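You operate a simulated robot arm through the tools that you are given. There is no shell and no other tool.

You run a simulated robot arm. Do the job below in one go: nothing can be reset, and whatever is moved stays where it is left.

## Task
Put things in order on the top of the short steel bench. At the end: the cream mill job card (marked "CORE") stands on top of the grey square slab; the clay piece (marked "E12") from the top of the short steel bench stands where the yellow sponge block stood; the yellow sponge block stands where the cream mill job card stood; the gold brass bush from the top of the short steel bench is on the grey steel bobbin; whatever was shut is shut again. Leave all else as you found it, and nothing knocked over.

It is judged by the outcome, as a careful person would: the job done as asked, and still so three seconds after it is handed in. It fails if anything else is knocked over, pushed out of place, dropped, spilled or broken.

## Robot
A 7-joint arm with a two-finger parallel gripper, fixed in place. Base frame: the origin is at the foot of the arm, x ahead of it, y to its left, z up; the work surface is at about z = 80. Units: cm, degrees, N and s.
With the tool pointing down near the work surface it reaches from about 30 to 70 cm from the base axis. Its first joint turns from -66.0 to 66.0 degrees. Payload 1.57 kg.
Tool frame: the origin (TCP) lies between the finger pads and is the grasp point; the fingertips stand 3 cm ahead of it; z points along the fingers, y is the line along which they close. Largest opening 11 cm; finger width 2.4, thickness 1.2; the body of the gripper, 4.8 by 11.2 cm, starts 7.8 cm behind the TCP.
Orientation is that of the tool frame in the base frame, as a unit quaternion [w, x, y, z]. With the fingers straight down and closing along the base's y, the tool's x points along the base's -x, its y along +y and its z along -z.

## Interface
- The arm moves only by the tool play_rows. Its argument "increments" is a list of rows, each a list of 6 numbers: the shift along the base's x, y, z in cm, then the turn, a rotation vector about the base's x, y, z in degrees. In form: [[x, y, z, ax, ay, az], ...]. A call has 1 to 20 rows; each row shifts and turns the commanded pose from where the row before left it. "hand" is the finger opening in cm, from 0 to 11, set as the call begins (left out, the last holds). Rows are played at 5 a second. More than 5 cm and 8.6 degrees between two rows, or a gripper value outside its range, and nothing of the call is played. Where a pose cannot be reached the arm comes as near as it can. A force on the tool above 40 N (or 10 N above the force at the start of the call, whichever is more), or a blocked arm, ends the call early, and 0.2 s more pass. Each finger travels about 10.8 cm/s and halts on what it meets, pressing with about 28 N; the grip force reading is that of the motor and also rises with nothing between the fingers. The clock runs only during rows and for 0.2 s after the last one: add rows that do not move to give the fingers time. The reply holds the time, the measured pose of the TCP, the force on the tool along the base axes, the opening and the grip force, in the units named above and with some noise, with the torque about the TCP (base axes, N m) and any sound that the robot's microphone picked up, and new pictures: "show" is both (left out), scene, wrist or none.
- Cameras (640 x 400 px; columns grow to the right, rows downward): "scene" is fixed at [18.44, -42.41, 140.24]; the picture's right is [0.43, -0.90, 0.00], its down [-0.62, -0.29, -0.73] and it looks along [0.66, 0.31, -0.68] (base axes); focal length 248 px, centre (320, 200). "wrist" rides on the gripper at [7, 1.6, -14.1] in the tool frame; the picture's right is [-0.23, 0.97, 0.00], its down [-0.86, -0.20, -0.48] and it looks along [-0.47, -0.11, 0.88] (tool axes); focal length 222 px, centre (320, 200). There is no depth. A picture from a camera that has moved, and an enlarged one, comes with that camera's place and axes in the base frame and with its lens. The place of the scene camera against the robot may be out by one fixed shift of up to 1.2 cm in any direction.
- close_up(camera, box): a new picture of the part [left, top, right, bottom] of that camera's present view, enlarged. No time passes.
- finish_job(): hands the job in; it is judged then, once.

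Places have to be worked out from the pictures, the camera data and where the tool is seen. Open the gripper and draw the arm clear of the work before you hand the job in, unless the task says otherwise.

The tools are called after ">>>" by a JSON object that holds its "op" and its "data". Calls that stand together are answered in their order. play_rows: Moves the arm, as the interface text tells. Its arguments: {"type":"object","properties":{"increments":{"type":"array"},"hand":{"type":"number"},"show":{"type":"string","enum":["both","scene","wrist","none"]}},"required":["increments"]} The other tools are called the same way: close_up (camera, box) takes an enlarged picture of a part of a camera's view; finish_job () hands the job in.

At the start:

```text
time: 0.0
tool_pos: [43.33, -12.34, 117.9]
ee_rot: [0.0, 0.0, 1.0, 0.0]
force: [-0.1, 0.1, 0.7]
ft_torque: [-0.02, -0.01, -0.01]
width: 11.01
gripper_force: 0.0
```

scene: 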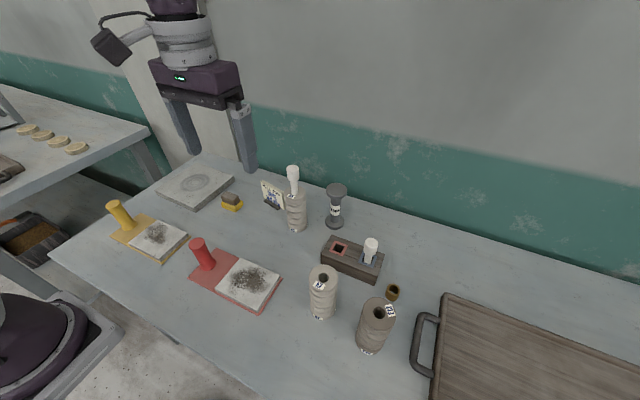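
wrist: 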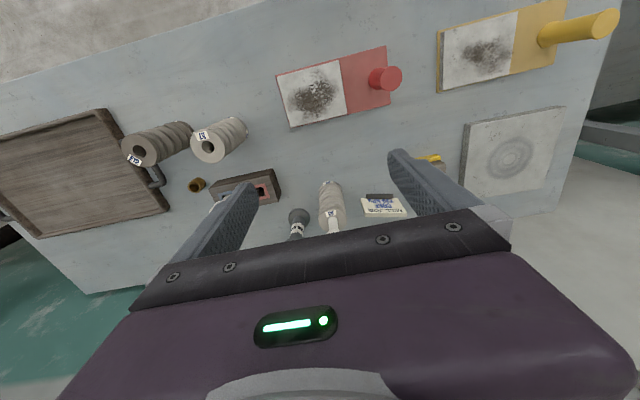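

I start by looking at the bench in detail, before moving anything.

>>> {"op": "close_up", "data": {"camera": "scene", "box": [220, 150, 420, 275]}}

>>> {"op": "close_up", "data": {"camera": "scene", "box": [290, 240, 450, 360]}}

>>> {"op": "close_up", "data": {"camera": "scene", "box": [90, 150, 290, 320]}}

>>> {"op": "close_up", "data": {"camera": "wrist", "box": [100, 100, 300, 240]}}

>>> {"op": "close_up", "data": {"camera": "wrist", "box": [270, 140, 470, 260]}}

```text
3.20 times, centred on (320, 212) of scene
camera zoom: at [18.44, -42.41, 140.24], right [0.43, -0.9, 0.0], down [-0.62, -0.29, -0.73], along [0.66, 0.31, -0.68], focal length 795 px, centre (320, 160)
```

zoom: 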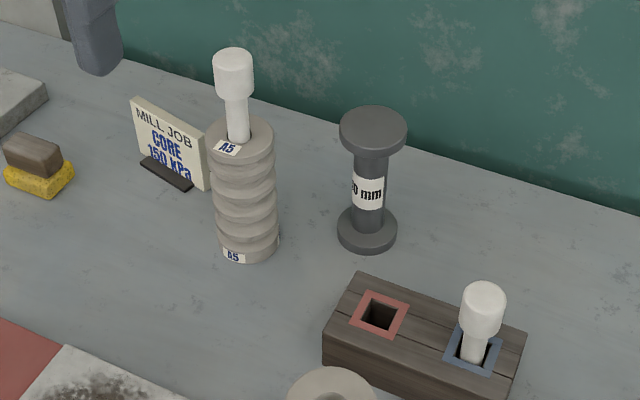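

```text
3.33 times, centred on (370, 300) of scene
camera zoom: at [18.44, -42.41, 140.24], right [0.43, -0.9, 0.0], down [-0.62, -0.29, -0.73], along [0.66, 0.31, -0.68], focal length 828 px, centre (153, -133)
```

zoom: 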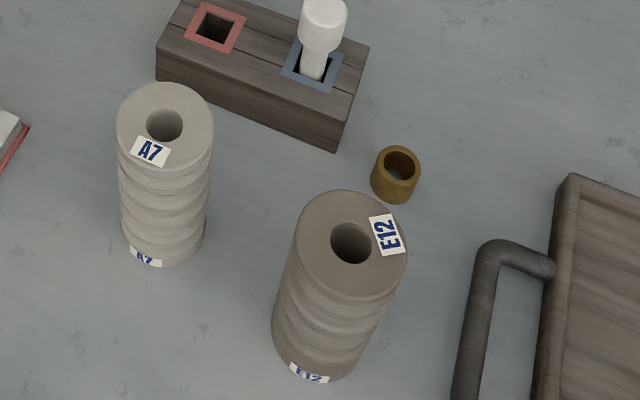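

```text
2.35 times, centred on (190, 235) of scene
camera zoom: at [18.44, -42.41, 140.24], right [0.43, -0.9, 0.0], down [-0.62, -0.29, -0.73], along [0.66, 0.31, -0.68], focal length 585 px, centre (626, 118)
```

zoom: 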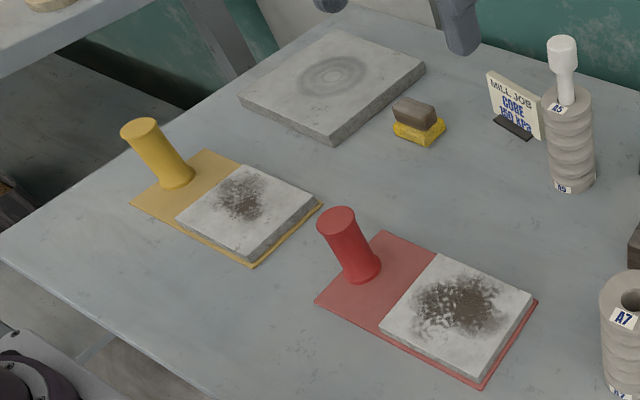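

```text
2.86 times, centred on (200, 170) of wrist
camera zoom: at [36.3, -10.74, 131.95], right [0.23, 0.97, 0.0], down [0.86, -0.2, 0.48], along [0.47, -0.11, -0.88], focal length 635 px, centre (663, 286)
```

zoom: 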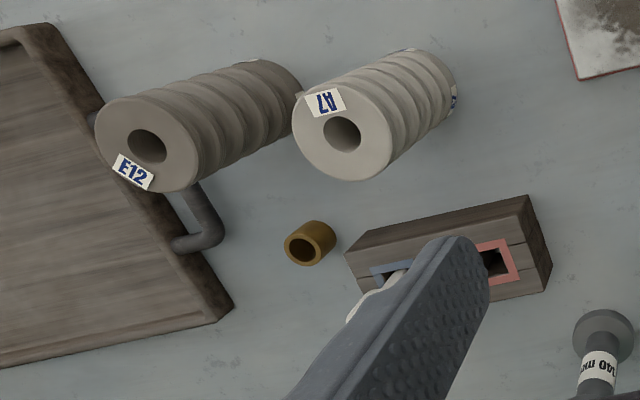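

```text
3.20 times, centred on (370, 200) of wrist
camera zoom: at [36.3, -10.74, 131.95], right [0.23, 0.97, 0.0], down [0.86, -0.2, 0.48], along [0.47, -0.11, -0.88], focal length 711 px, centre (160, 200)
```

zoom: 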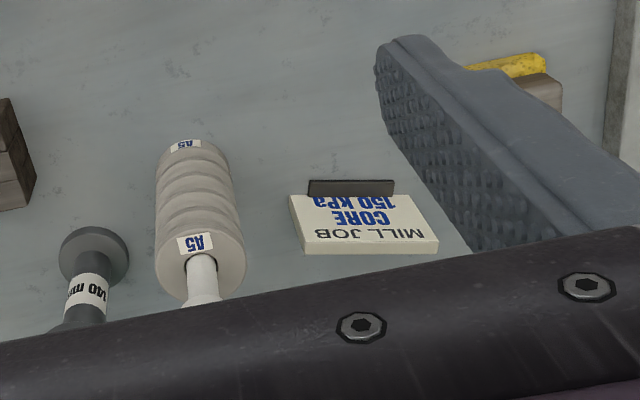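

The pictures put the job card near (67, -1.5), the sponge near (60.5, 11.6), the slab centre near (63, 29.5), E12 near (40, -44), the bush near (52, -46) and the bobbin near (68.5, -23.7) with its top at about z = 94. I move above the card and sponge with the tool still straight down, to get a better look.

>>> {"op": "play_rows", "data": {"increments": [[2.7, 2.6, -1.5, 0, 0, 0], [2.7, 2.6, -1.5, 0, 0, 0], [2.7, 2.6, -1.5, 0, 0, 0], [2.57, 2.54, -1.4, 0, 0, 0], [0, 0, 0, 0, 0, 0]], "hand": 11}}

```text
time: 1.2
tool_pos: [53.86, -2.0, 112.02]
ee_rot: [0.0, 0.0, 1.0, 0.0]
force: [0.0, -0.6, -0.6]
ft_torque: [-0.01, 0.0, 0.02]
width: 11.01
gripper_force: 0.1
camera wrist: at [47.02, -0.37, 126.04], right [0.23, 0.97, 0.0], down [0.86, -0.2, 0.48], along [0.47, -0.11, -0.88], focal length 222 px, centre (320, 200)
```

scene: 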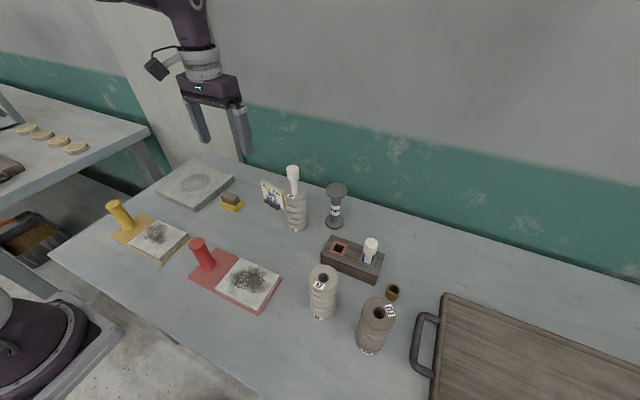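
wrist: 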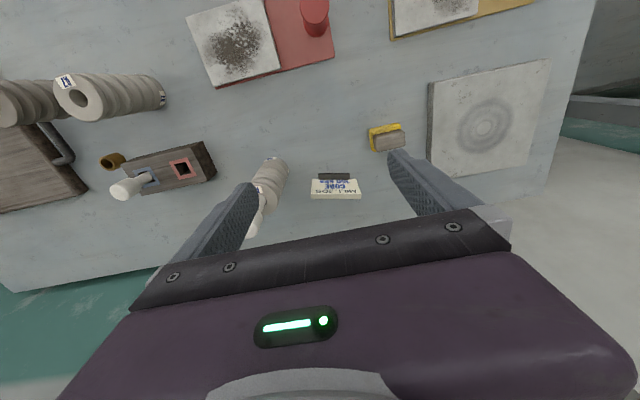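

The card, sponge and slab are now clear of the fingers in the wrist view. I enlarge them.

>>> {"op": "close_up", "data": {"camera": "wrist", "box": [280, 150, 400, 225]}}

>>> {"op": "close_up", "data": {"camera": "wrist", "box": [340, 50, 580, 200]}}

>>> {"op": "close_up", "data": {"camera": "scene", "box": [210, 170, 310, 235]}}

```text
5.33 times, centred on (340, 188) of wrist
camera zoom: at [47.02, -0.37, 126.04], right [0.23, 0.97, 0.0], down [0.86, -0.2, 0.48], along [0.47, -0.11, -0.88], focal length 1185 px, centre (213, 267)
```

zoom: 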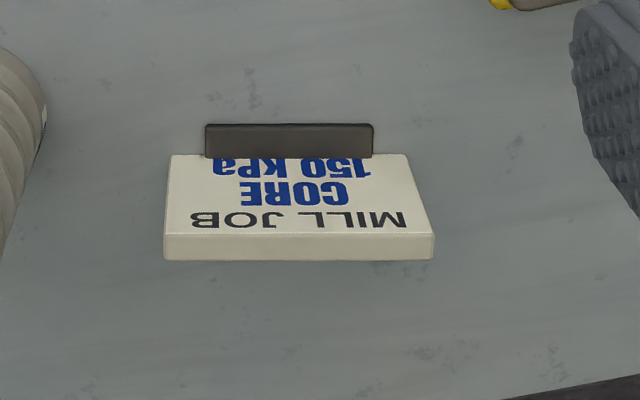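

```text
2.67 times, centred on (460, 125) of wrist
camera zoom: at [47.02, -0.37, 126.04], right [0.23, 0.97, 0.0], down [0.86, -0.2, 0.48], along [0.47, -0.11, -0.88], focal length 592 px, centre (-53, 400)
```

zoom: 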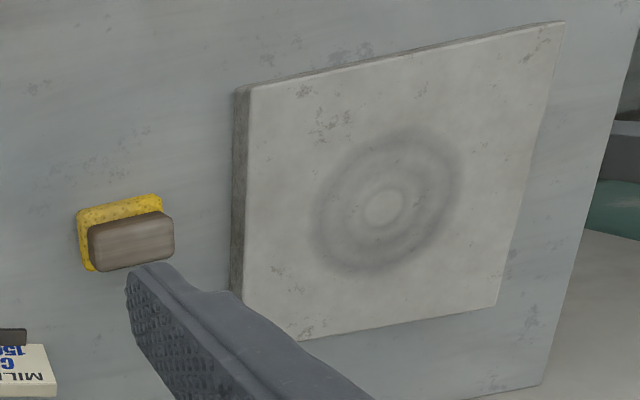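

```text
6.15 times, centred on (260, 202) of scene
camera zoom: at [18.45, -42.41, 140.24], right [0.43, -0.9, 0.0], down [-0.62, -0.29, -0.73], along [0.66, 0.31, -0.68], focal length 1530 px, centre (689, 185)
```

zoom: 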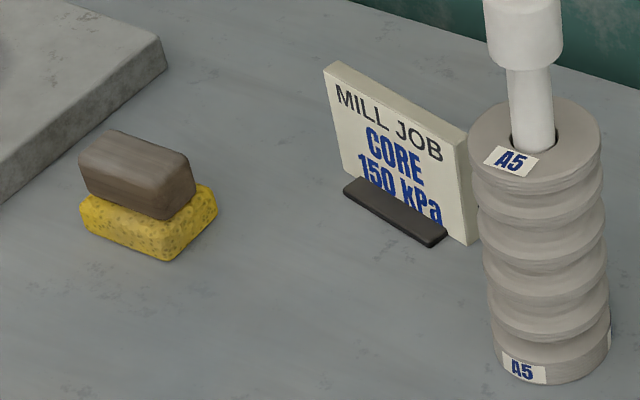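

To calibrate the scene camera's possible offset, I enlarge the fingertips, whose position I know from the readings.

>>> {"op": "close_up", "data": {"camera": "scene", "box": [170, 80, 270, 170]}}

```text
4.44 times, centred on (220, 125) of scene
camera zoom: at [18.45, -42.41, 140.24], right [0.43, -0.9, 0.0], down [-0.62, -0.29, -0.73], along [0.66, 0.31, -0.68], focal length 1105 px, centre (764, 533)
```

zoom: 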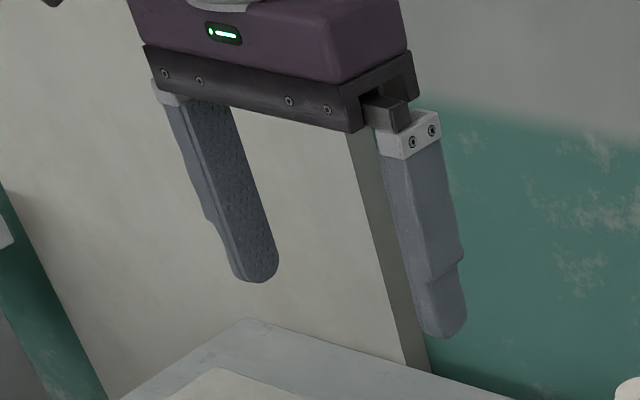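

Comparing the known fingertip positions with their pixels, the scene camera sits about 1.2 cm lower than stated. With that corrected, both cameras agree on these places:
- **Card:** centre about (67.6, -2.0), upright, turned 13° and about 7 cm high.
- **Sponge:** about (60.3, 10.2).
- **Slab:** centre about (62.4, 28.4), top at z of about 82.

I turn the tool -103° so the fingers close through the card's thickness, and hover above it.

>>> {"op": "play_rows", "data": {"increments": [[1.06, 0, -0.92, 0, 0, -7.946], [1.06, 0, -0.92, 0, 0, -7.946], [1.06, 0, -0.92, 0, 0, -7.946], [1.06, 0, -0.92, 0, 0, -7.946], [1.06, 0, -0.92, 0, 0, -7.946], [1.06, 0, -0.92, 0, 0, -7.946], [1.06, 0, -0.92, 0, 0, -7.946], [1.06, 0, -0.92, 0, 0, -7.946], [1.06, 0, -0.92, 0, 0, -7.946], [1.06, 0, -0.92, 0, 0, -7.946], [1.06, 0, -0.92, 0, 0, -7.946], [1.06, 0, -0.92, 0, 0, -7.946], [1.02, 0, -0.96, 0, 0, -7.946], [0, 0, 0, 0, 0, 0]]}}

```text
time: 4.2
tool_pos: [67.86, -2.18, 99.83]
ee_rot: [0.0, 0.785, 0.62, 0.0]
force: [-0.2, 0.7, -0.6]
ft_torque: [0.01, 0.02, -0.01]
width: 11.0
gripper_force: 0.1
camera wrist: at [70.97, 4.24, 113.97], right [0.89, -0.45, 0.0], down [-0.39, -0.79, 0.48], along [-0.21, -0.43, -0.88], focal length 222 px, centre (320, 200)
```

scene: 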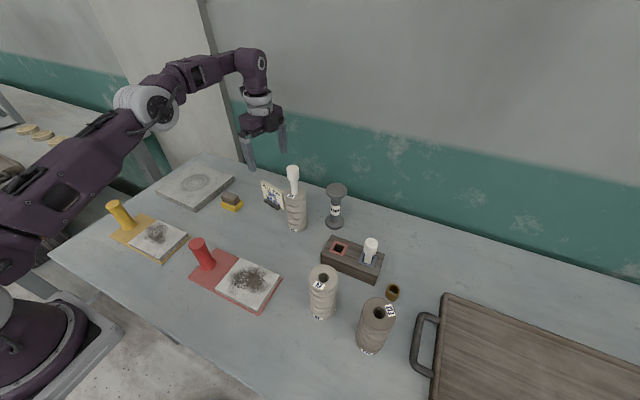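
wrist: 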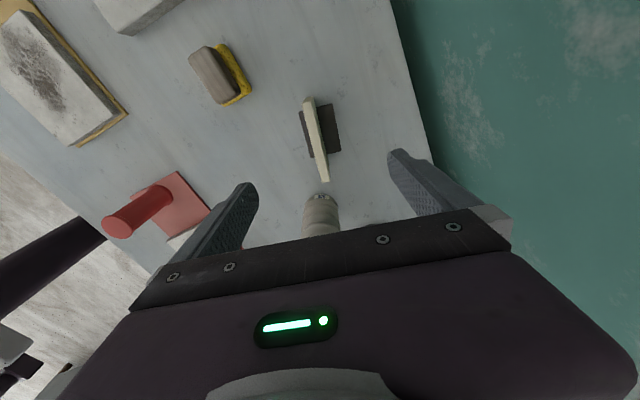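

The hover worked, and this view shows the card edge-on with its foot reaching out on both sides. I enlarge it to line up the grip.

>>> {"op": "close_up", "data": {"camera": "wrist", "box": [260, 80, 380, 205]}}

>>> {"op": "close_up", "data": {"camera": "scene", "box": [225, 100, 315, 220]}}

```text
3.20 times, centred on (320, 142) of wrist
camera zoom: at [70.97, 4.24, 113.97], right [0.89, -0.45, 0.0], down [-0.39, -0.79, 0.48], along [-0.21, -0.43, -0.88], focal length 711 px, centre (320, 384)
```

zoom: 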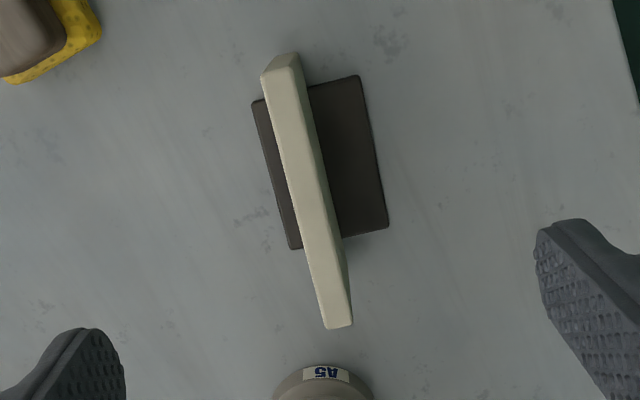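

```text
3.33 times, centred on (270, 160) of scene
camera zoom: at [18.44, -42.41, 140.24], right [0.43, -0.9, 0.0], down [-0.62, -0.29, -0.73], along [0.66, 0.31, -0.68], focal length 828 px, centre (487, 333)
```

zoom: 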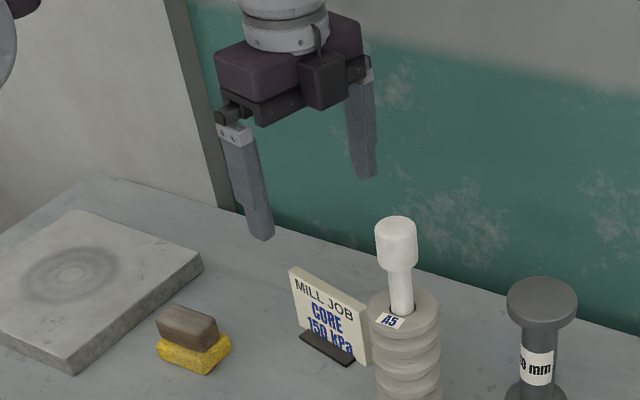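

The card's top centre is at about (67.5, -2.1) and its foot's centre at about (68.0, -1.9). I go down centred on the card with the fingers part-closed to 5 cm, and stop with the tips above the foot.

>>> {"op": "play_rows", "data": {"increments": [[-0.36, 0.08, -1.0, 0, 0, 0], [0, 0, -3.5, 0, 0, 0], [0, 0, -3.5, 0, 0, 0], [0, 0, -3.5, 0, 0, 0], [0, 0, -3.0, 0, 0, 0], [0, 0, 0, 0, 0, 0]], "hand": 5}}

```text
time: 5.6
tool_pos: [67.24, -2.02, 85.47]
ee_rot: [0.001, 0.785, 0.62, 0.001]
force: [0.5, 0.9, 0.1]
ft_torque: [0.0, 0.0, -0.03]
width: 4.98
gripper_force: 0.1
camera wrist: at [70.41, 4.37, 99.49], right [0.9, -0.45, 0.0], down [-0.39, -0.79, 0.48], along [-0.21, -0.43, -0.88], focal length 222 px, centre (320, 200)
```

scene: 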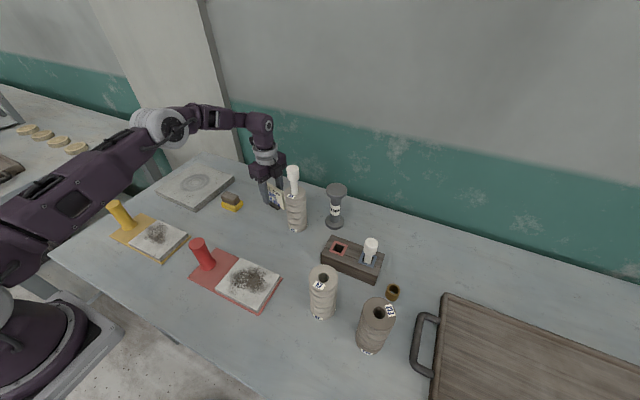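
wrist: 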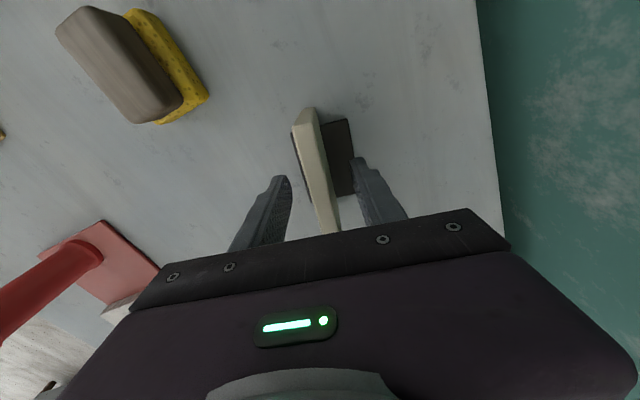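

The fingers straddle the card. I check the clearances close up before closing.

>>> {"op": "close_up", "data": {"camera": "wrist", "box": [220, 90, 420, 250]}}

>>> {"op": "close_up", "data": {"camera": "scene", "box": [235, 150, 315, 220]}}

```text
2.50 times, centred on (320, 170) of wrist
camera zoom: at [70.41, 4.37, 99.49], right [0.9, -0.45, 0.0], down [-0.39, -0.79, 0.48], along [-0.21, -0.43, -0.88], focal length 555 px, centre (320, 275)
```

zoom: 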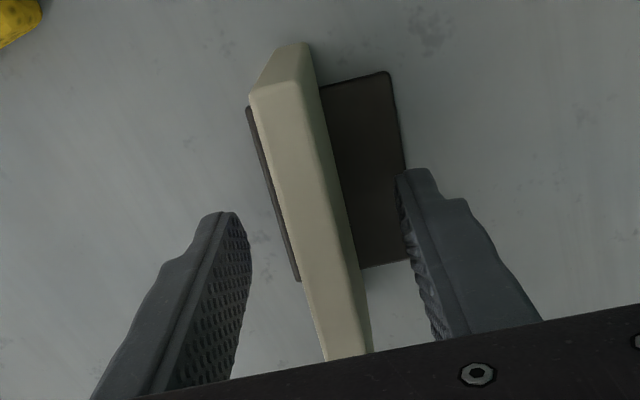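

```text
5.71 times, centred on (275, 185) of scene
camera zoom: at [18.44, -42.41, 140.24], right [0.43, -0.9, 0.0], down [-0.62, -0.29, -0.73], along [0.66, 0.31, -0.68], focal length 1420 px, centre (577, 286)
```

zoom: 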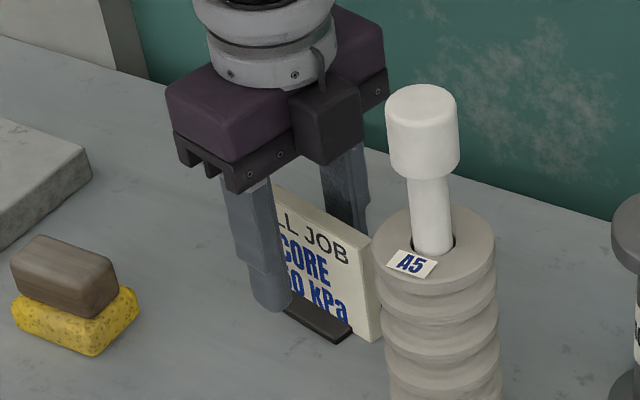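

The clearances on both sides are good and the tips are above the foot. I close on the card.

>>> {"op": "play_rows", "data": {"increments": [[0, 0, 0, 0, 0, 0], [0, 0, 0, 0, 0, 0], [0, 0, 0, 0, 0, 0], [0, 0, 0, 0, 0, 0]], "hand": 0}}

```text
time: 6.6
tool_pos: [67.19, -2.09, 85.46]
ee_rot: [0.0, 0.785, 0.619, 0.0]
force: [0.0, -0.7, 0.2]
ft_torque: [-0.03, -0.01, 0.0]
width: 1.15
gripper_force: 28.1
camera wrist: at [70.41, 4.37, 99.51], right [0.9, -0.45, 0.0], down [-0.39, -0.79, 0.48], along [-0.21, -0.43, -0.88], focal length 222 px, centre (320, 200)
```

scene: 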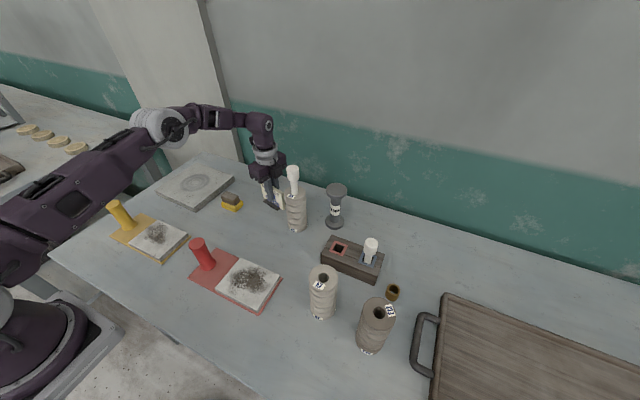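
wrist: 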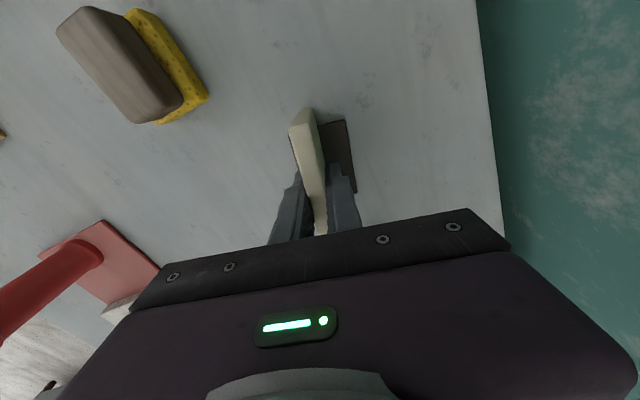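

The card is held at a width of 1.15 cm. I lift it straight up 9 cm and check that it came cleanly.

>>> {"op": "play_rows", "data": {"increments": [[0, 0, 1.5, 0, 0, 0], [0, 0, 2.5, 0, 0, 0], [0, 0, 2.5, 0, 0, 0], [0, 0, 2.5, 0, 0, 0], [0, 0, 0, 0, 0, 0]]}}

```text
time: 7.8
tool_pos: [67.43, -2.15, 94.41]
ee_rot: [-0.001, 0.784, 0.621, -0.001]
force: [0.7, 0.5, -1.2]
ft_torque: [0.0, -0.01, 0.03]
width: 1.14
gripper_force: 28.0
camera wrist: at [70.59, 4.25, 108.41], right [0.9, -0.45, 0.0], down [-0.39, -0.79, 0.48], along [-0.21, -0.43, -0.88], focal length 222 px, centre (320, 200)
```

scene: 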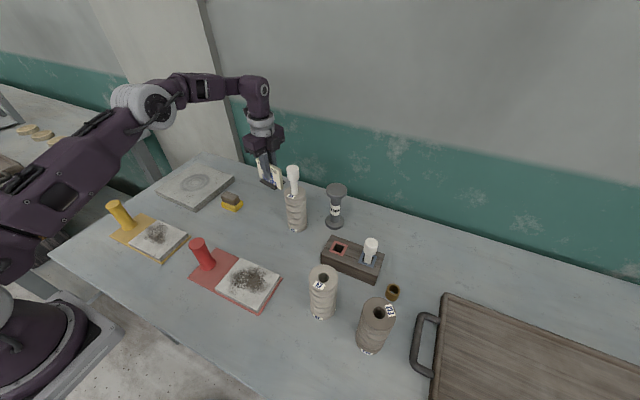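
wrist: 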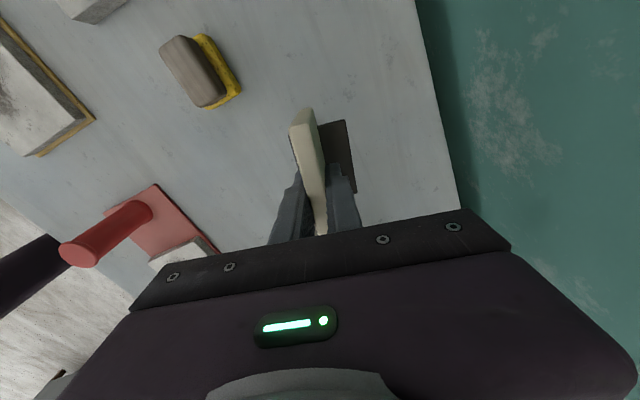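

The card came up cleanly. I carry it over to above the slab at about (61, 28).

>>> {"op": "play_rows", "data": {"increments": [[-0.9, 4.3, 0, 0, 0, 0], [-0.9, 4.3, 0, 0, 0, 0], [-0.9, 4.3, 0, 0, 0, 0], [-0.9, 4.3, 0, 0, 0, 0], [-0.9, 4.3, 0, 0, 0, 0], [-0.9, 4.3, 0, 0, 0, 0], [-0.9, 4.2, 0, 0, 0, 0], [0, 0, 0, 0, 0, 0]]}}

```text
time: 9.6
tool_pos: [60.79, 27.98, 94.39]
ee_rot: [0.0, 0.785, 0.62, 0.001]
force: [0.5, 0.3, -0.9]
ft_torque: [-0.02, 0.0, 0.01]
width: 1.13
gripper_force: 28.3
camera wrist: at [63.99, 34.47, 108.5], right [0.89, -0.45, 0.0], down [-0.39, -0.79, 0.48], along [-0.21, -0.43, -0.88], focal length 222 px, centre (320, 200)
```

scene: 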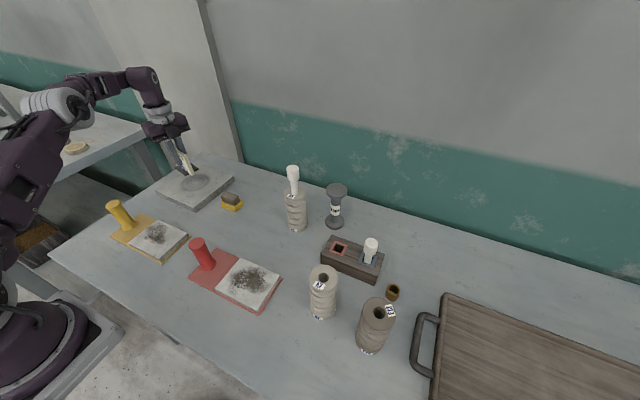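
wrist: 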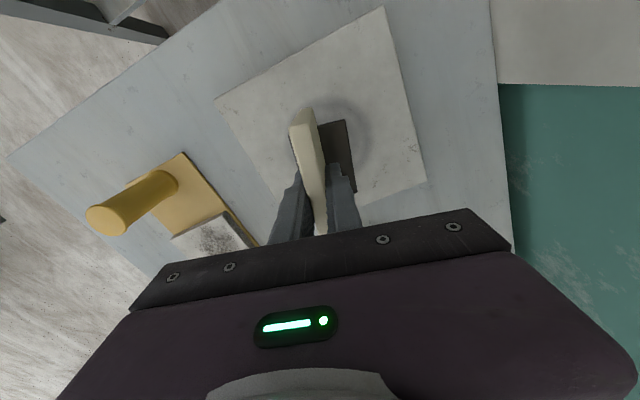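

The card is over the slab, close to its ring. I lower to just above the estimated slab top and look.

>>> {"op": "play_rows", "data": {"increments": [[0, 0, -2, 0, 0, 0], [0, 0, -2, 0, 0, 0], [0, 0, -1.5, 0, 0, 0], [0, 0, -0.5, 0, 0, 0], [0, 0, 0, 0, 0, 0]], "show": "none"}}

>>> {"op": "close_up", "data": {"camera": "scene", "box": [150, 130, 240, 215]}}

>>> {"op": "close_up", "data": {"camera": "wrist", "box": [220, 60, 440, 230]}}

```text
time: 10.8
tool_pos: [60.88, 28.03, 88.49]
ee_rot: [0.0, 0.785, 0.619, 0.0]
force: [-0.2, 0.3, -0.7]
ft_torque: [-0.01, 0.03, -0.01]
width: 1.16
gripper_force: 27.5
```

```text
4.71 times, centred on (195, 172) of scene
camera zoom: at [18.45, -42.41, 140.24], right [0.43, -0.9, 0.0], down [-0.62, -0.29, -0.73], along [0.66, 0.31, -0.68], focal length 1170 px, centre (908, 329)
```

zoom: 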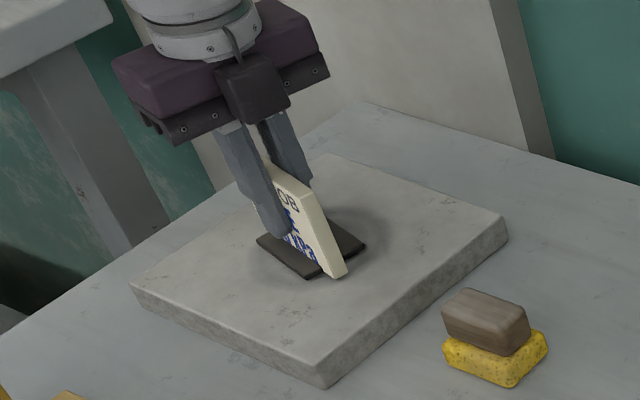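

```text
2.35 times, centred on (330, 145) of wrist
camera zoom: at [64.05, 34.43, 102.59], right [0.9, -0.45, 0.0], down [-0.39, -0.79, 0.48], along [-0.21, -0.43, -0.88], focal length 523 px, centre (296, 329)
```

zoom: 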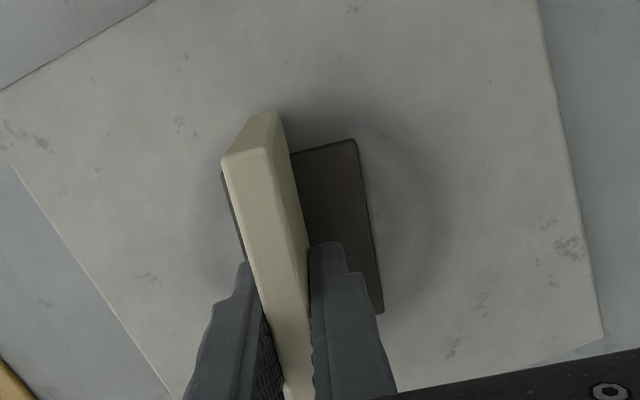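

The foot is within about a centimetre of the slab. I lower in small steps and watch the force.

>>> {"op": "play_rows", "data": {"increments": [[0, 0, -0.25, 0, 0, 0], [0, 0, -0.25, 0, 0, 0], [0, 0, -0.2, 0, 0, 0], [0, 0, 0, 0, 0, 0]], "show": "none"}}

>>> {"op": "close_up", "data": {"camera": "scene", "box": [175, 150, 225, 200]}}

```text
time: 11.8
tool_pos: [61.08, 28.13, 88.0]
ee_rot: [0.0, 0.785, 0.62, 0.001]
force: [-8.2, 0.0, 22.7]
ft_torque: [0.08, 0.18, 0.01]
width: 1.15
gripper_force: 27.9
```

```text
8.00 times, centred on (200, 175) of scene
camera zoom: at [18.38, -42.43, 140.25], right [0.43, -0.9, 0.0], down [-0.62, -0.29, -0.73], along [0.66, 0.31, -0.68], focal length 1988 px, centre (1280, 400)
```

zoom: 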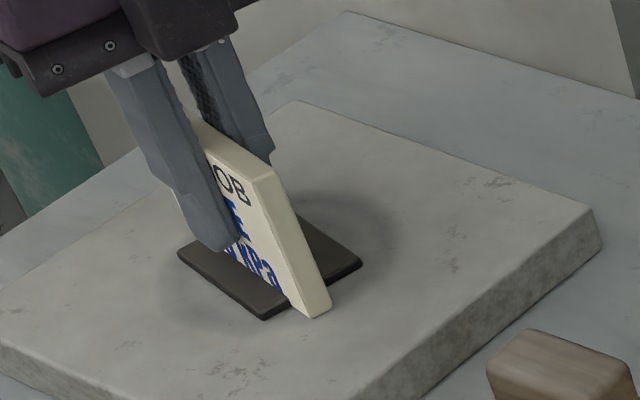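

Contact: the upward force is 23 N at z = 88.0. I relieve the press by 0.2 cm, then read again.

>>> {"op": "play_rows", "data": {"increments": [[0, 0, 0.2, 0, 0, 0], [0, 0, 0, 0, 0, 0]], "show": "none"}}

```text
time: 12.4
tool_pos: [61.08, 28.11, 87.95]
ee_rot: [0.0, 0.785, 0.62, -0.002]
force: [-0.3, 1.0, 0.0]
ft_torque: [0.09, -0.02, -0.02]
width: 1.13
gripper_force: 28.1
```

The force is back to zero with the card resting on the slab. I open the fingers to release it.

>>> {"op": "play_rows", "data": {"increments": [[0, 0, 0, 0, 0, 0], [0, 0, 0, 0, 0, 0], [0, 0, 0, 0, 0, 0]], "hand": 5}}

>>> {"op": "close_up", "data": {"camera": "scene", "box": [160, 140, 230, 205]}}

```text
time: 13.2
tool_pos: [61.12, 28.17, 88.06]
ee_rot: [0.0, 0.785, 0.62, 0.0]
force: [-0.6, 0.4, -0.8]
ft_torque: [-0.01, 0.0, -0.03]
width: 5.01
gripper_force: 0.1
camera wrist: at [64.27, 34.47, 102.17], right [0.9, -0.45, 0.0], down [-0.39, -0.79, 0.48], along [-0.21, -0.43, -0.88], focal length 222 px, centre (320, 200)
```

scene: 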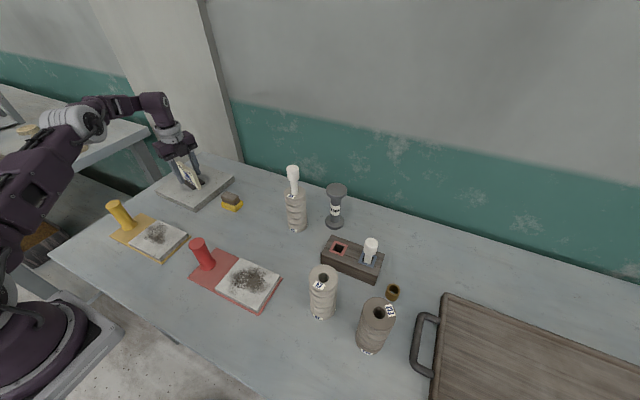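
wrist: 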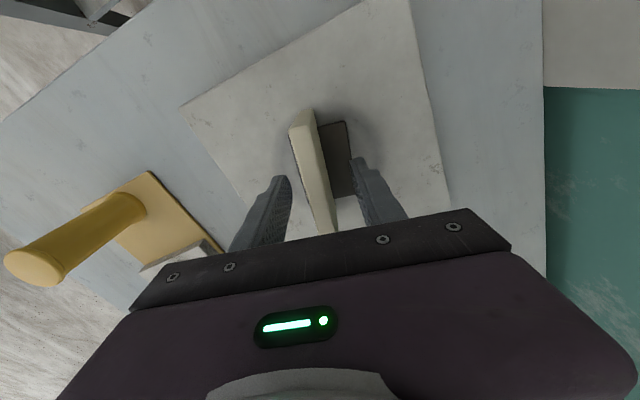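

```text
6.15 times, centred on (195, 172) of scene
camera zoom: at [18.44, -42.41, 140.24], right [0.43, -0.9, 0.0], down [-0.62, -0.29, -0.73], along [0.66, 0.31, -0.68], focal length 1530 px, centre (1089, 369)
```

zoom: 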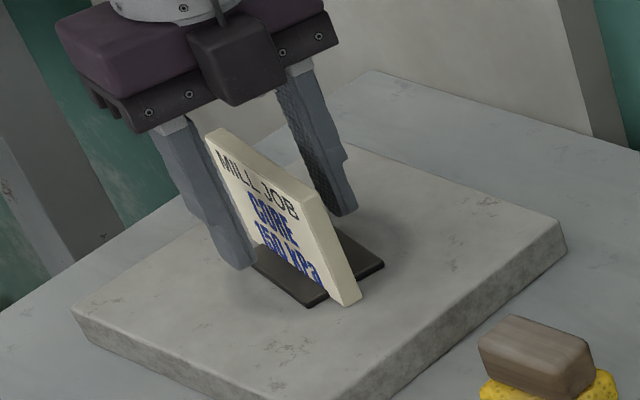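

The card stands freely on the slab. I rise straight up, then move above the sponge and turn the tool so the fingers close across its short side.

>>> {"op": "play_rows", "data": {"increments": [[0, 0, 2, 0, 0, 0], [0, 0, 4, 0, 0, 0], [0, 0, 4, 0, 0, 0], [-0.2, -4.47, 0, 0, 0, 4.1], [-0.2, -4.47, 0, 0, 0, 4.1], [-0.2, -4.47, 0, 0, 0, 4.1], [-0.18, -4.47, 0, 0, 0, 4.0], [0, 0, 0, 0, 0, 0]]}}

>>> {"op": "close_up", "data": {"camera": "wrist", "box": [230, 60, 430, 220]}}

>>> {"op": "close_up", "data": {"camera": "scene", "box": [150, 140, 300, 235]}}

```text
time: 15.0
tool_pos: [60.2, 10.17, 98.18]
ee_rot: [0.001, 0.688, 0.725, -0.001]
force: [-0.9, -0.2, 0.3]
ft_torque: [0.01, -0.02, -0.01]
width: 5.02
gripper_force: 0.2
camera wrist: at [61.43, 17.19, 112.25], right [0.98, -0.18, 0.0], down [-0.15, -0.86, 0.48], along [-0.08, -0.47, -0.88], focal length 222 px, centre (320, 200)
```

scene: 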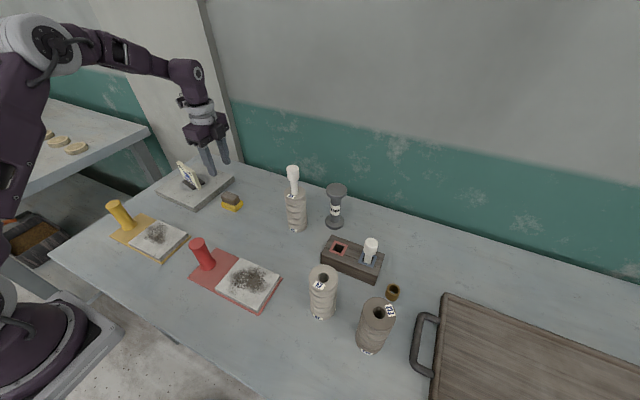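
wrist: 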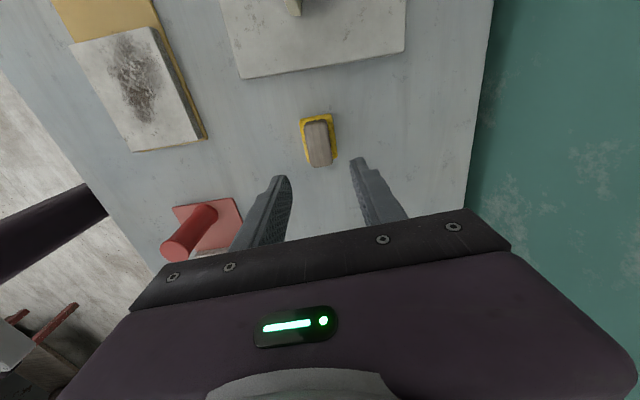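

```text
2.50 times, centred on (330, 140) of wrist
camera zoom: at [61.43, 17.19, 112.25], right [0.98, -0.18, 0.0], down [-0.15, -0.86, 0.48], along [-0.08, -0.47, -0.88], focal length 555 px, centre (295, 350)
```

zoom: 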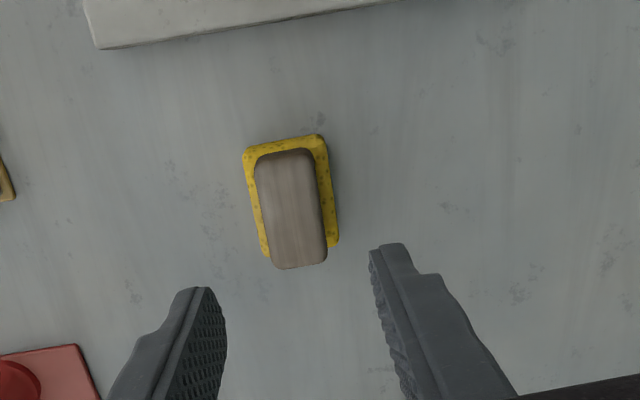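

```text
4.21 times, centred on (225, 188) of scene
camera zoom: at [18.44, -42.41, 140.24], right [0.43, -0.9, 0.0], down [-0.62, -0.29, -0.73], along [0.66, 0.31, -0.68], focal length 1046 px, centre (720, 253)
```

zoom: 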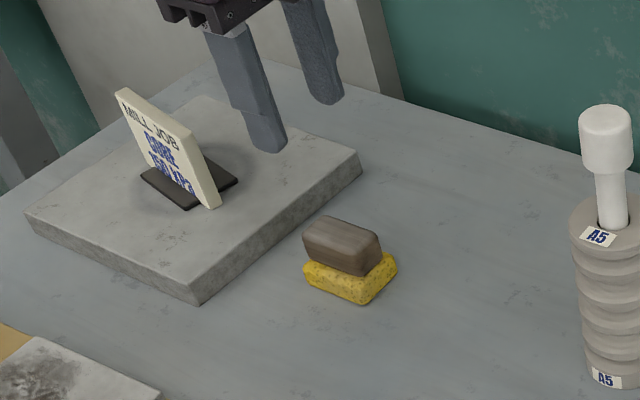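

From this view the sponge centre is at about (59.95, 9.9), its yellow part about 4.4 by 6.1 cm. I open wider, line up on it and go down so the fingertips reach the yellow layer.

>>> {"op": "play_rows", "data": {"increments": [[-0.3, -0.3, -2.0, 0, 0, -4.5], [0, 0, -4, 0, 0, 0], [0, 0, -4, 0, 0, 0], [0, 0, -3, 0, 0, 0], [0, 0, 0, 0, 0, 0]], "hand": 8}}

>>> {"op": "close_up", "data": {"camera": "wrist", "box": [210, 60, 430, 230]}}

>>> {"op": "close_up", "data": {"camera": "scene", "box": [190, 160, 270, 220]}}

```text
time: 16.2
tool_pos: [59.81, 9.79, 85.24]
ee_rot: [0.001, 0.717, 0.697, 0.0]
force: [-0.5, -0.1, 0.3]
ft_torque: [-0.04, 0.03, 0.01]
width: 7.98
gripper_force: 0.0
camera wrist: at [61.6, 16.73, 99.16], right [0.97, -0.25, 0.0], down [-0.22, -0.85, 0.48], along [-0.12, -0.46, -0.88], focal length 222 px, centre (320, 200)
```

scene: 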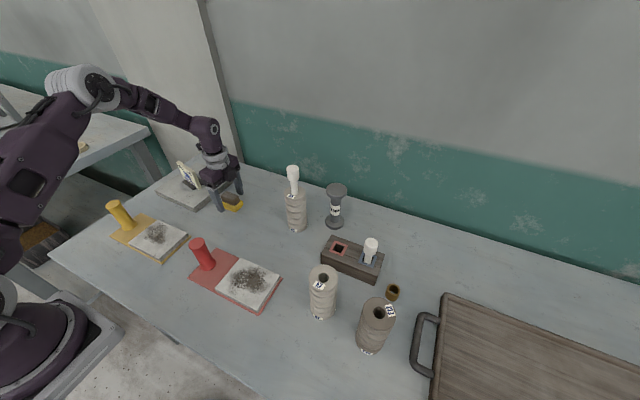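
wrist: 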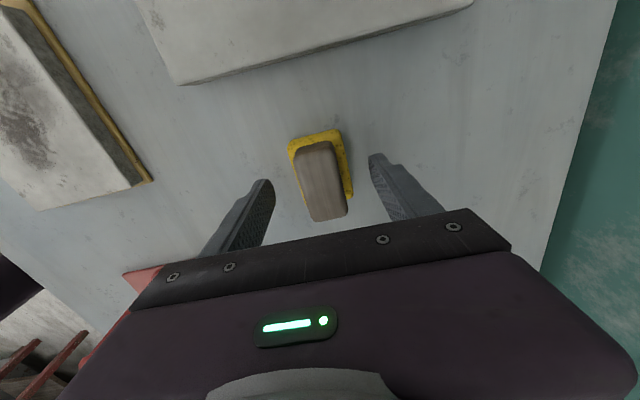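

```text
2.35 times, centred on (320, 145) of wrist
camera zoom: at [61.6, 16.73, 99.16], right [0.97, -0.25, 0.0], down [-0.22, -0.85, 0.48], along [-0.12, -0.46, -0.88], focal length 523 px, centre (320, 329)
```

zoom: 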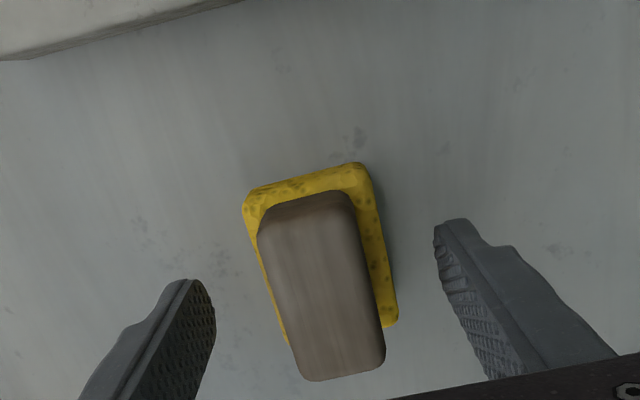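

```text
6.67 times, centred on (230, 190) of scene
camera zoom: at [18.44, -42.41, 140.24], right [0.43, -0.9, 0.0], down [-0.62, -0.29, -0.73], along [0.66, 0.31, -0.68], focal length 1657 px, centre (920, 267)
```

zoom: 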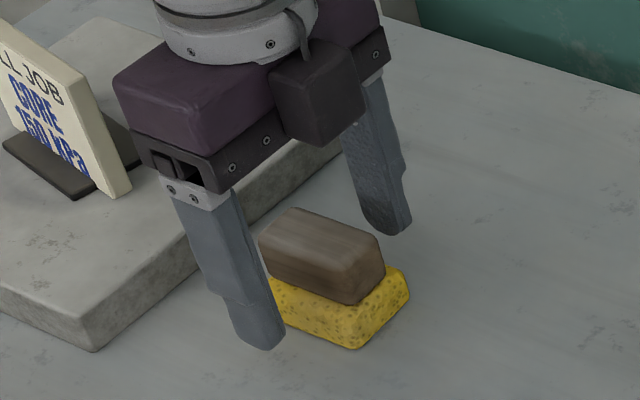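

The fingers are centred on the sponge with room on both sides. I go down the last 1.6 cm slowly and check the force.

>>> {"op": "play_rows", "data": {"increments": [[0, 0, -0.8, 0, 0, 0], [0, 0, -0.5, 0, 0, 0], [0, 0, -0.3, 0, 0, 0], [0, 0, 0, 0, 0, 0]], "show": "none"}}

>>> {"op": "close_up", "data": {"camera": "scene", "box": [190, 160, 270, 220]}}

```text
time: 17.2
tool_pos: [59.95, 9.8, 83.33]
ee_rot: [-0.001, 0.717, 0.697, 0.0]
force: [0.4, 0.3, -1.1]
ft_torque: [0.04, 0.0, -0.01]
width: 8.0
gripper_force: 0.1
```

```text
6.67 times, centred on (230, 190) of scene
camera zoom: at [18.44, -42.41, 140.24], right [0.43, -0.9, 0.0], down [-0.62, -0.29, -0.73], along [0.66, 0.31, -0.68], focal length 1657 px, centre (920, 267)
```

zoom: 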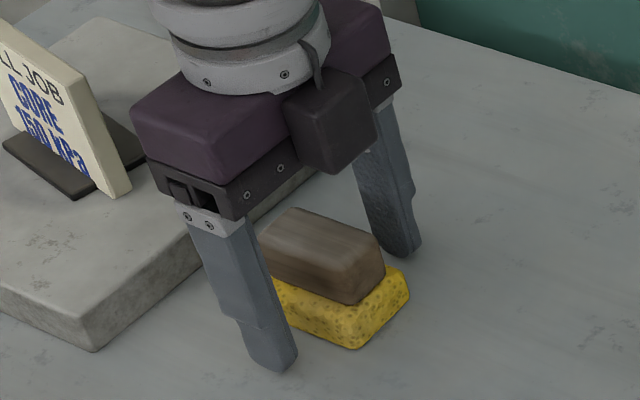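

No contact yet and the tips are just above the bench, level with the yellow layer. I close on the sponge.

>>> {"op": "play_rows", "data": {"increments": [[0, 0, 0, 0, 0, 0], [0, 0, 0, 0, 0, 0], [0, 0, 0, 0, 0, 0], [0, 0, 0, 0, 0, 0]], "hand": 0, "show": "none"}}

>>> {"op": "close_up", "data": {"camera": "scene", "box": [190, 160, 270, 220]}}

>>> {"op": "close_up", "data": {"camera": "wrist", "box": [210, 60, 430, 230]}}

```text
time: 18.2
tool_pos: [60.05, 9.75, 83.36]
ee_rot: [0.0, 0.717, 0.697, 0.0]
force: [0.5, -0.3, -0.2]
ft_torque: [0.02, 0.02, 0.01]
width: 4.43
gripper_force: 28.2
```

```text
6.67 times, centred on (230, 190) of scene
camera zoom: at [18.45, -42.41, 140.24], right [0.43, -0.9, 0.0], down [-0.62, -0.29, -0.73], along [0.66, 0.31, -0.68], focal length 1657 px, centre (920, 267)
```

zoom: 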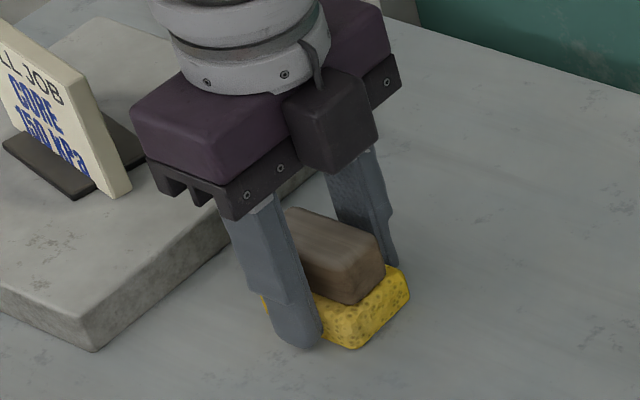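

```text
2.35 times, centred on (320, 145) of wrist
camera zoom: at [61.82, 16.74, 97.44], right [0.97, -0.25, 0.0], down [-0.22, -0.85, 0.48], along [-0.12, -0.46, -0.88], focal length 523 px, centre (320, 329)
```

zoom: 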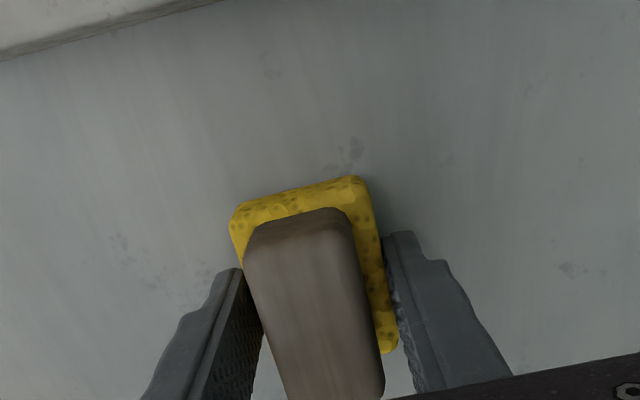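

The sponge is held at 4.43 cm. I lift it a little and check that both layers come up together.

>>> {"op": "play_rows", "data": {"increments": [[0, 0, 1.0, 0, 0, 0], [0, 0, 2.0, 0, 0, 0], [0, 0, 3.0, 0, 0, 0], [0, 0, 0, 0, 0, 0]], "show": "none"}}

>>> {"op": "close_up", "data": {"camera": "scene", "box": [180, 140, 270, 220]}}

```text
time: 19.2
tool_pos: [59.99, 10.01, 89.26]
ee_rot: [0.001, 0.717, 0.697, 0.0]
force: [0.7, -0.6, -0.2]
ft_torque: [-0.01, -0.03, -0.01]
width: 4.43
gripper_force: 28.1
```

```text
5.00 times, centred on (225, 180) of scene
camera zoom: at [18.45, -42.41, 140.24], right [0.43, -0.9, 0.0], down [-0.62, -0.29, -0.73], along [0.66, 0.31, -0.68], focal length 1243 px, centre (795, 300)
```

zoom: 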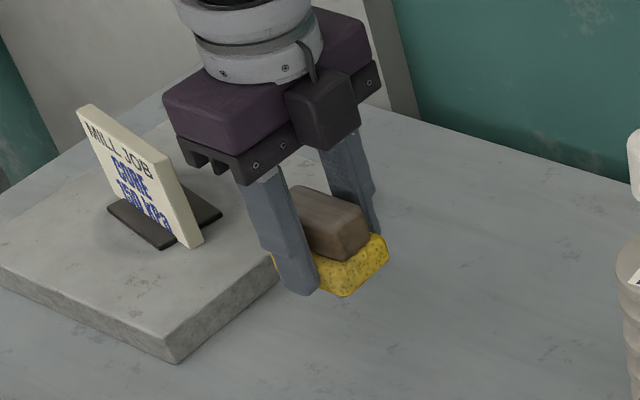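

The sponge is up in one piece. I carry it over to the card's old place at (67.7, -2.0) and lower to just above the bench.

>>> {"op": "play_rows", "data": {"increments": [[1.9, -3.0, 0, 0, 0, 0], [1.9, -3.0, 0, 0, 0, 0], [1.95, -3.0, 0, 0, 0, 0], [1.95, -2.9, 0, 0, 0, 0], [0, 0, -2.0, 0, 0, 0], [0, 0, -2.0, 0, 0, 0], [0, 0, -1.4, 0, 0, 0], [0, 0, 0, 0, 0, 0]]}}

>>> {"op": "close_up", "data": {"camera": "scene", "box": [230, 150, 320, 230]}}

```text
time: 21.0
tool_pos: [67.58, -1.96, 83.99]
ee_rot: [0.001, 0.716, 0.698, 0.0]
force: [0.3, -0.5, -0.6]
ft_torque: [0.0, 0.05, 0.0]
width: 4.41
gripper_force: 27.8
camera wrist: at [69.42, 4.96, 98.09], right [0.97, -0.25, 0.0], down [-0.22, -0.85, 0.48], along [-0.12, -0.46, -0.88], focal length 222 px, centre (320, 200)
```

scene: 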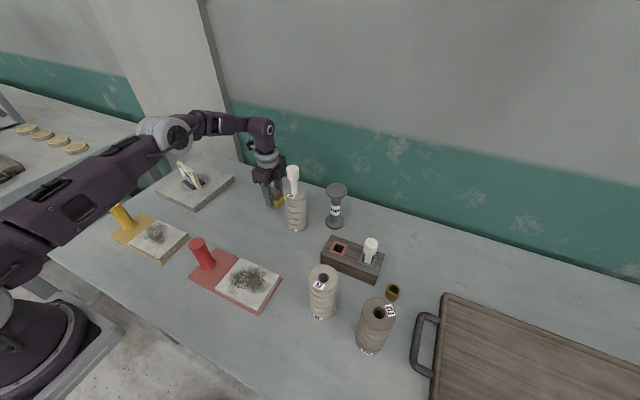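
wrist: 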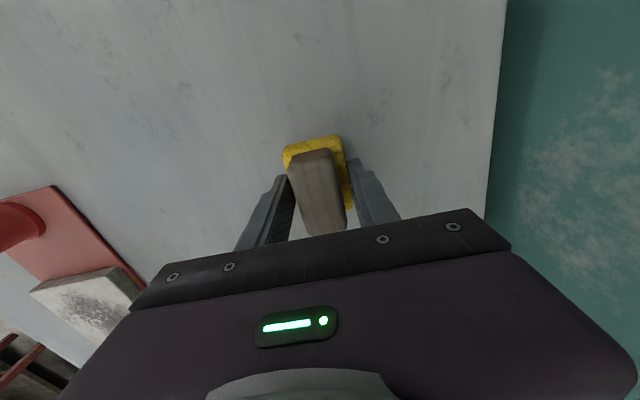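

```text
5.00 times, centred on (275, 190) of scene
camera zoom: at [18.45, -42.41, 140.24], right [0.43, -0.9, 0.0], down [-0.62, -0.29, -0.73], along [0.66, 0.31, -0.68], focal length 1243 px, centre (545, 250)
```

zoom: 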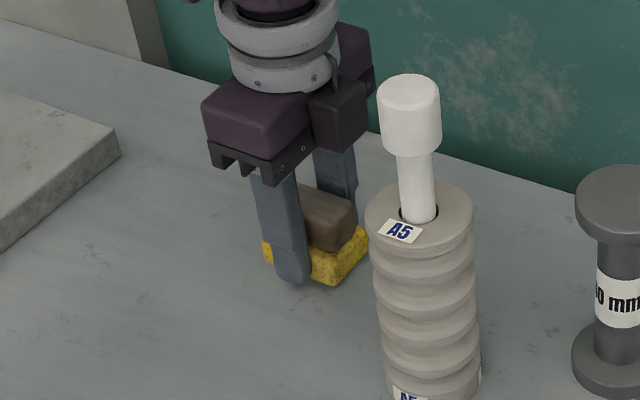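

The sponge is about 0.6 cm above the bench at the right spot. I lower it gently to touch down.

>>> {"op": "play_rows", "data": {"increments": [[0, 0, -0.3, 0, 0, 0], [0, 0, -0.25, 0, 0, 0], [0, 0, 0, 0, 0, 0]], "show": "none"}}

```text
time: 21.8
tool_pos: [67.69, -1.95, 83.52]
ee_rot: [0.0, 0.717, 0.697, 0.0]
force: [-0.1, 0.0, -0.1]
ft_torque: [0.0, 0.0, -0.04]
width: 4.42
gripper_force: 28.1
```

>>> {"op": "play_rows", "data": {"increments": [[0, 0, -0.1, 0, 0, 0], [0, 0, 0, 0, 0, 0]], "show": "none"}}

```text
time: 22.4
tool_pos: [67.59, -1.95, 83.38]
ee_rot: [0.0, 0.716, 0.698, 0.0]
force: [-1.4, 1.3, 5.4]
ft_torque: [0.02, 0.11, -0.02]
width: 4.41
gripper_force: 27.7
```

Light contact (5 N) at z = 83.4, the same height it was picked up at. I open to release it.

>>> {"op": "play_rows", "data": {"increments": [[0, 0, 0, 0, 0, 0], [0, 0, 0, 0, 0, 0], [0, 0, 0, 0, 0, 0]], "hand": 7.5, "show": "none"}}

>>> {"op": "close_up", "data": {"camera": "scene", "box": [230, 150, 320, 230]}}

>>> {"op": "close_up", "data": {"camera": "wrist", "box": [210, 80, 430, 240]}}

```text
time: 23.2
tool_pos: [67.6, -1.98, 83.43]
ee_rot: [0.0, 0.717, 0.697, 0.0]
force: [-0.5, -0.2, 0.2]
ft_torque: [0.03, -0.01, 0.03]
width: 7.51
gripper_force: 0.0
```

```text
5.00 times, centred on (275, 190) of scene
camera zoom: at [18.44, -42.41, 140.24], right [0.43, -0.9, 0.0], down [-0.62, -0.29, -0.73], along [0.66, 0.31, -0.68], focal length 1243 px, centre (545, 250)
```

zoom: 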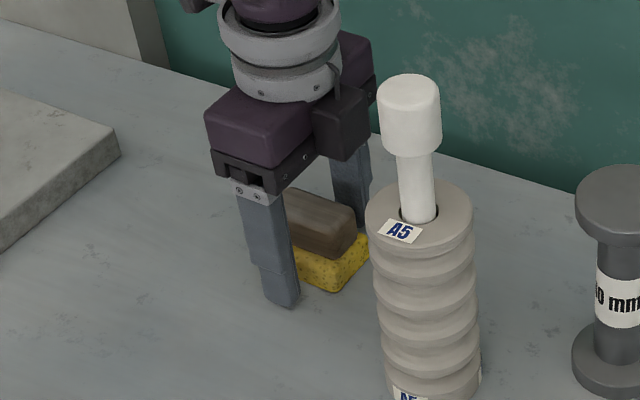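

```text
2.50 times, centred on (320, 160) of wrist
camera zoom: at [69.47, 4.93, 97.41], right [0.97, -0.25, 0.0], down [-0.22, -0.85, 0.48], along [-0.12, -0.46, -0.88], focal length 555 px, centre (320, 300)
```

zoom: 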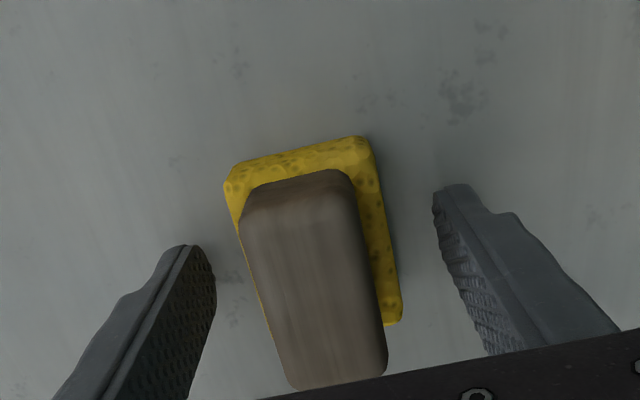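

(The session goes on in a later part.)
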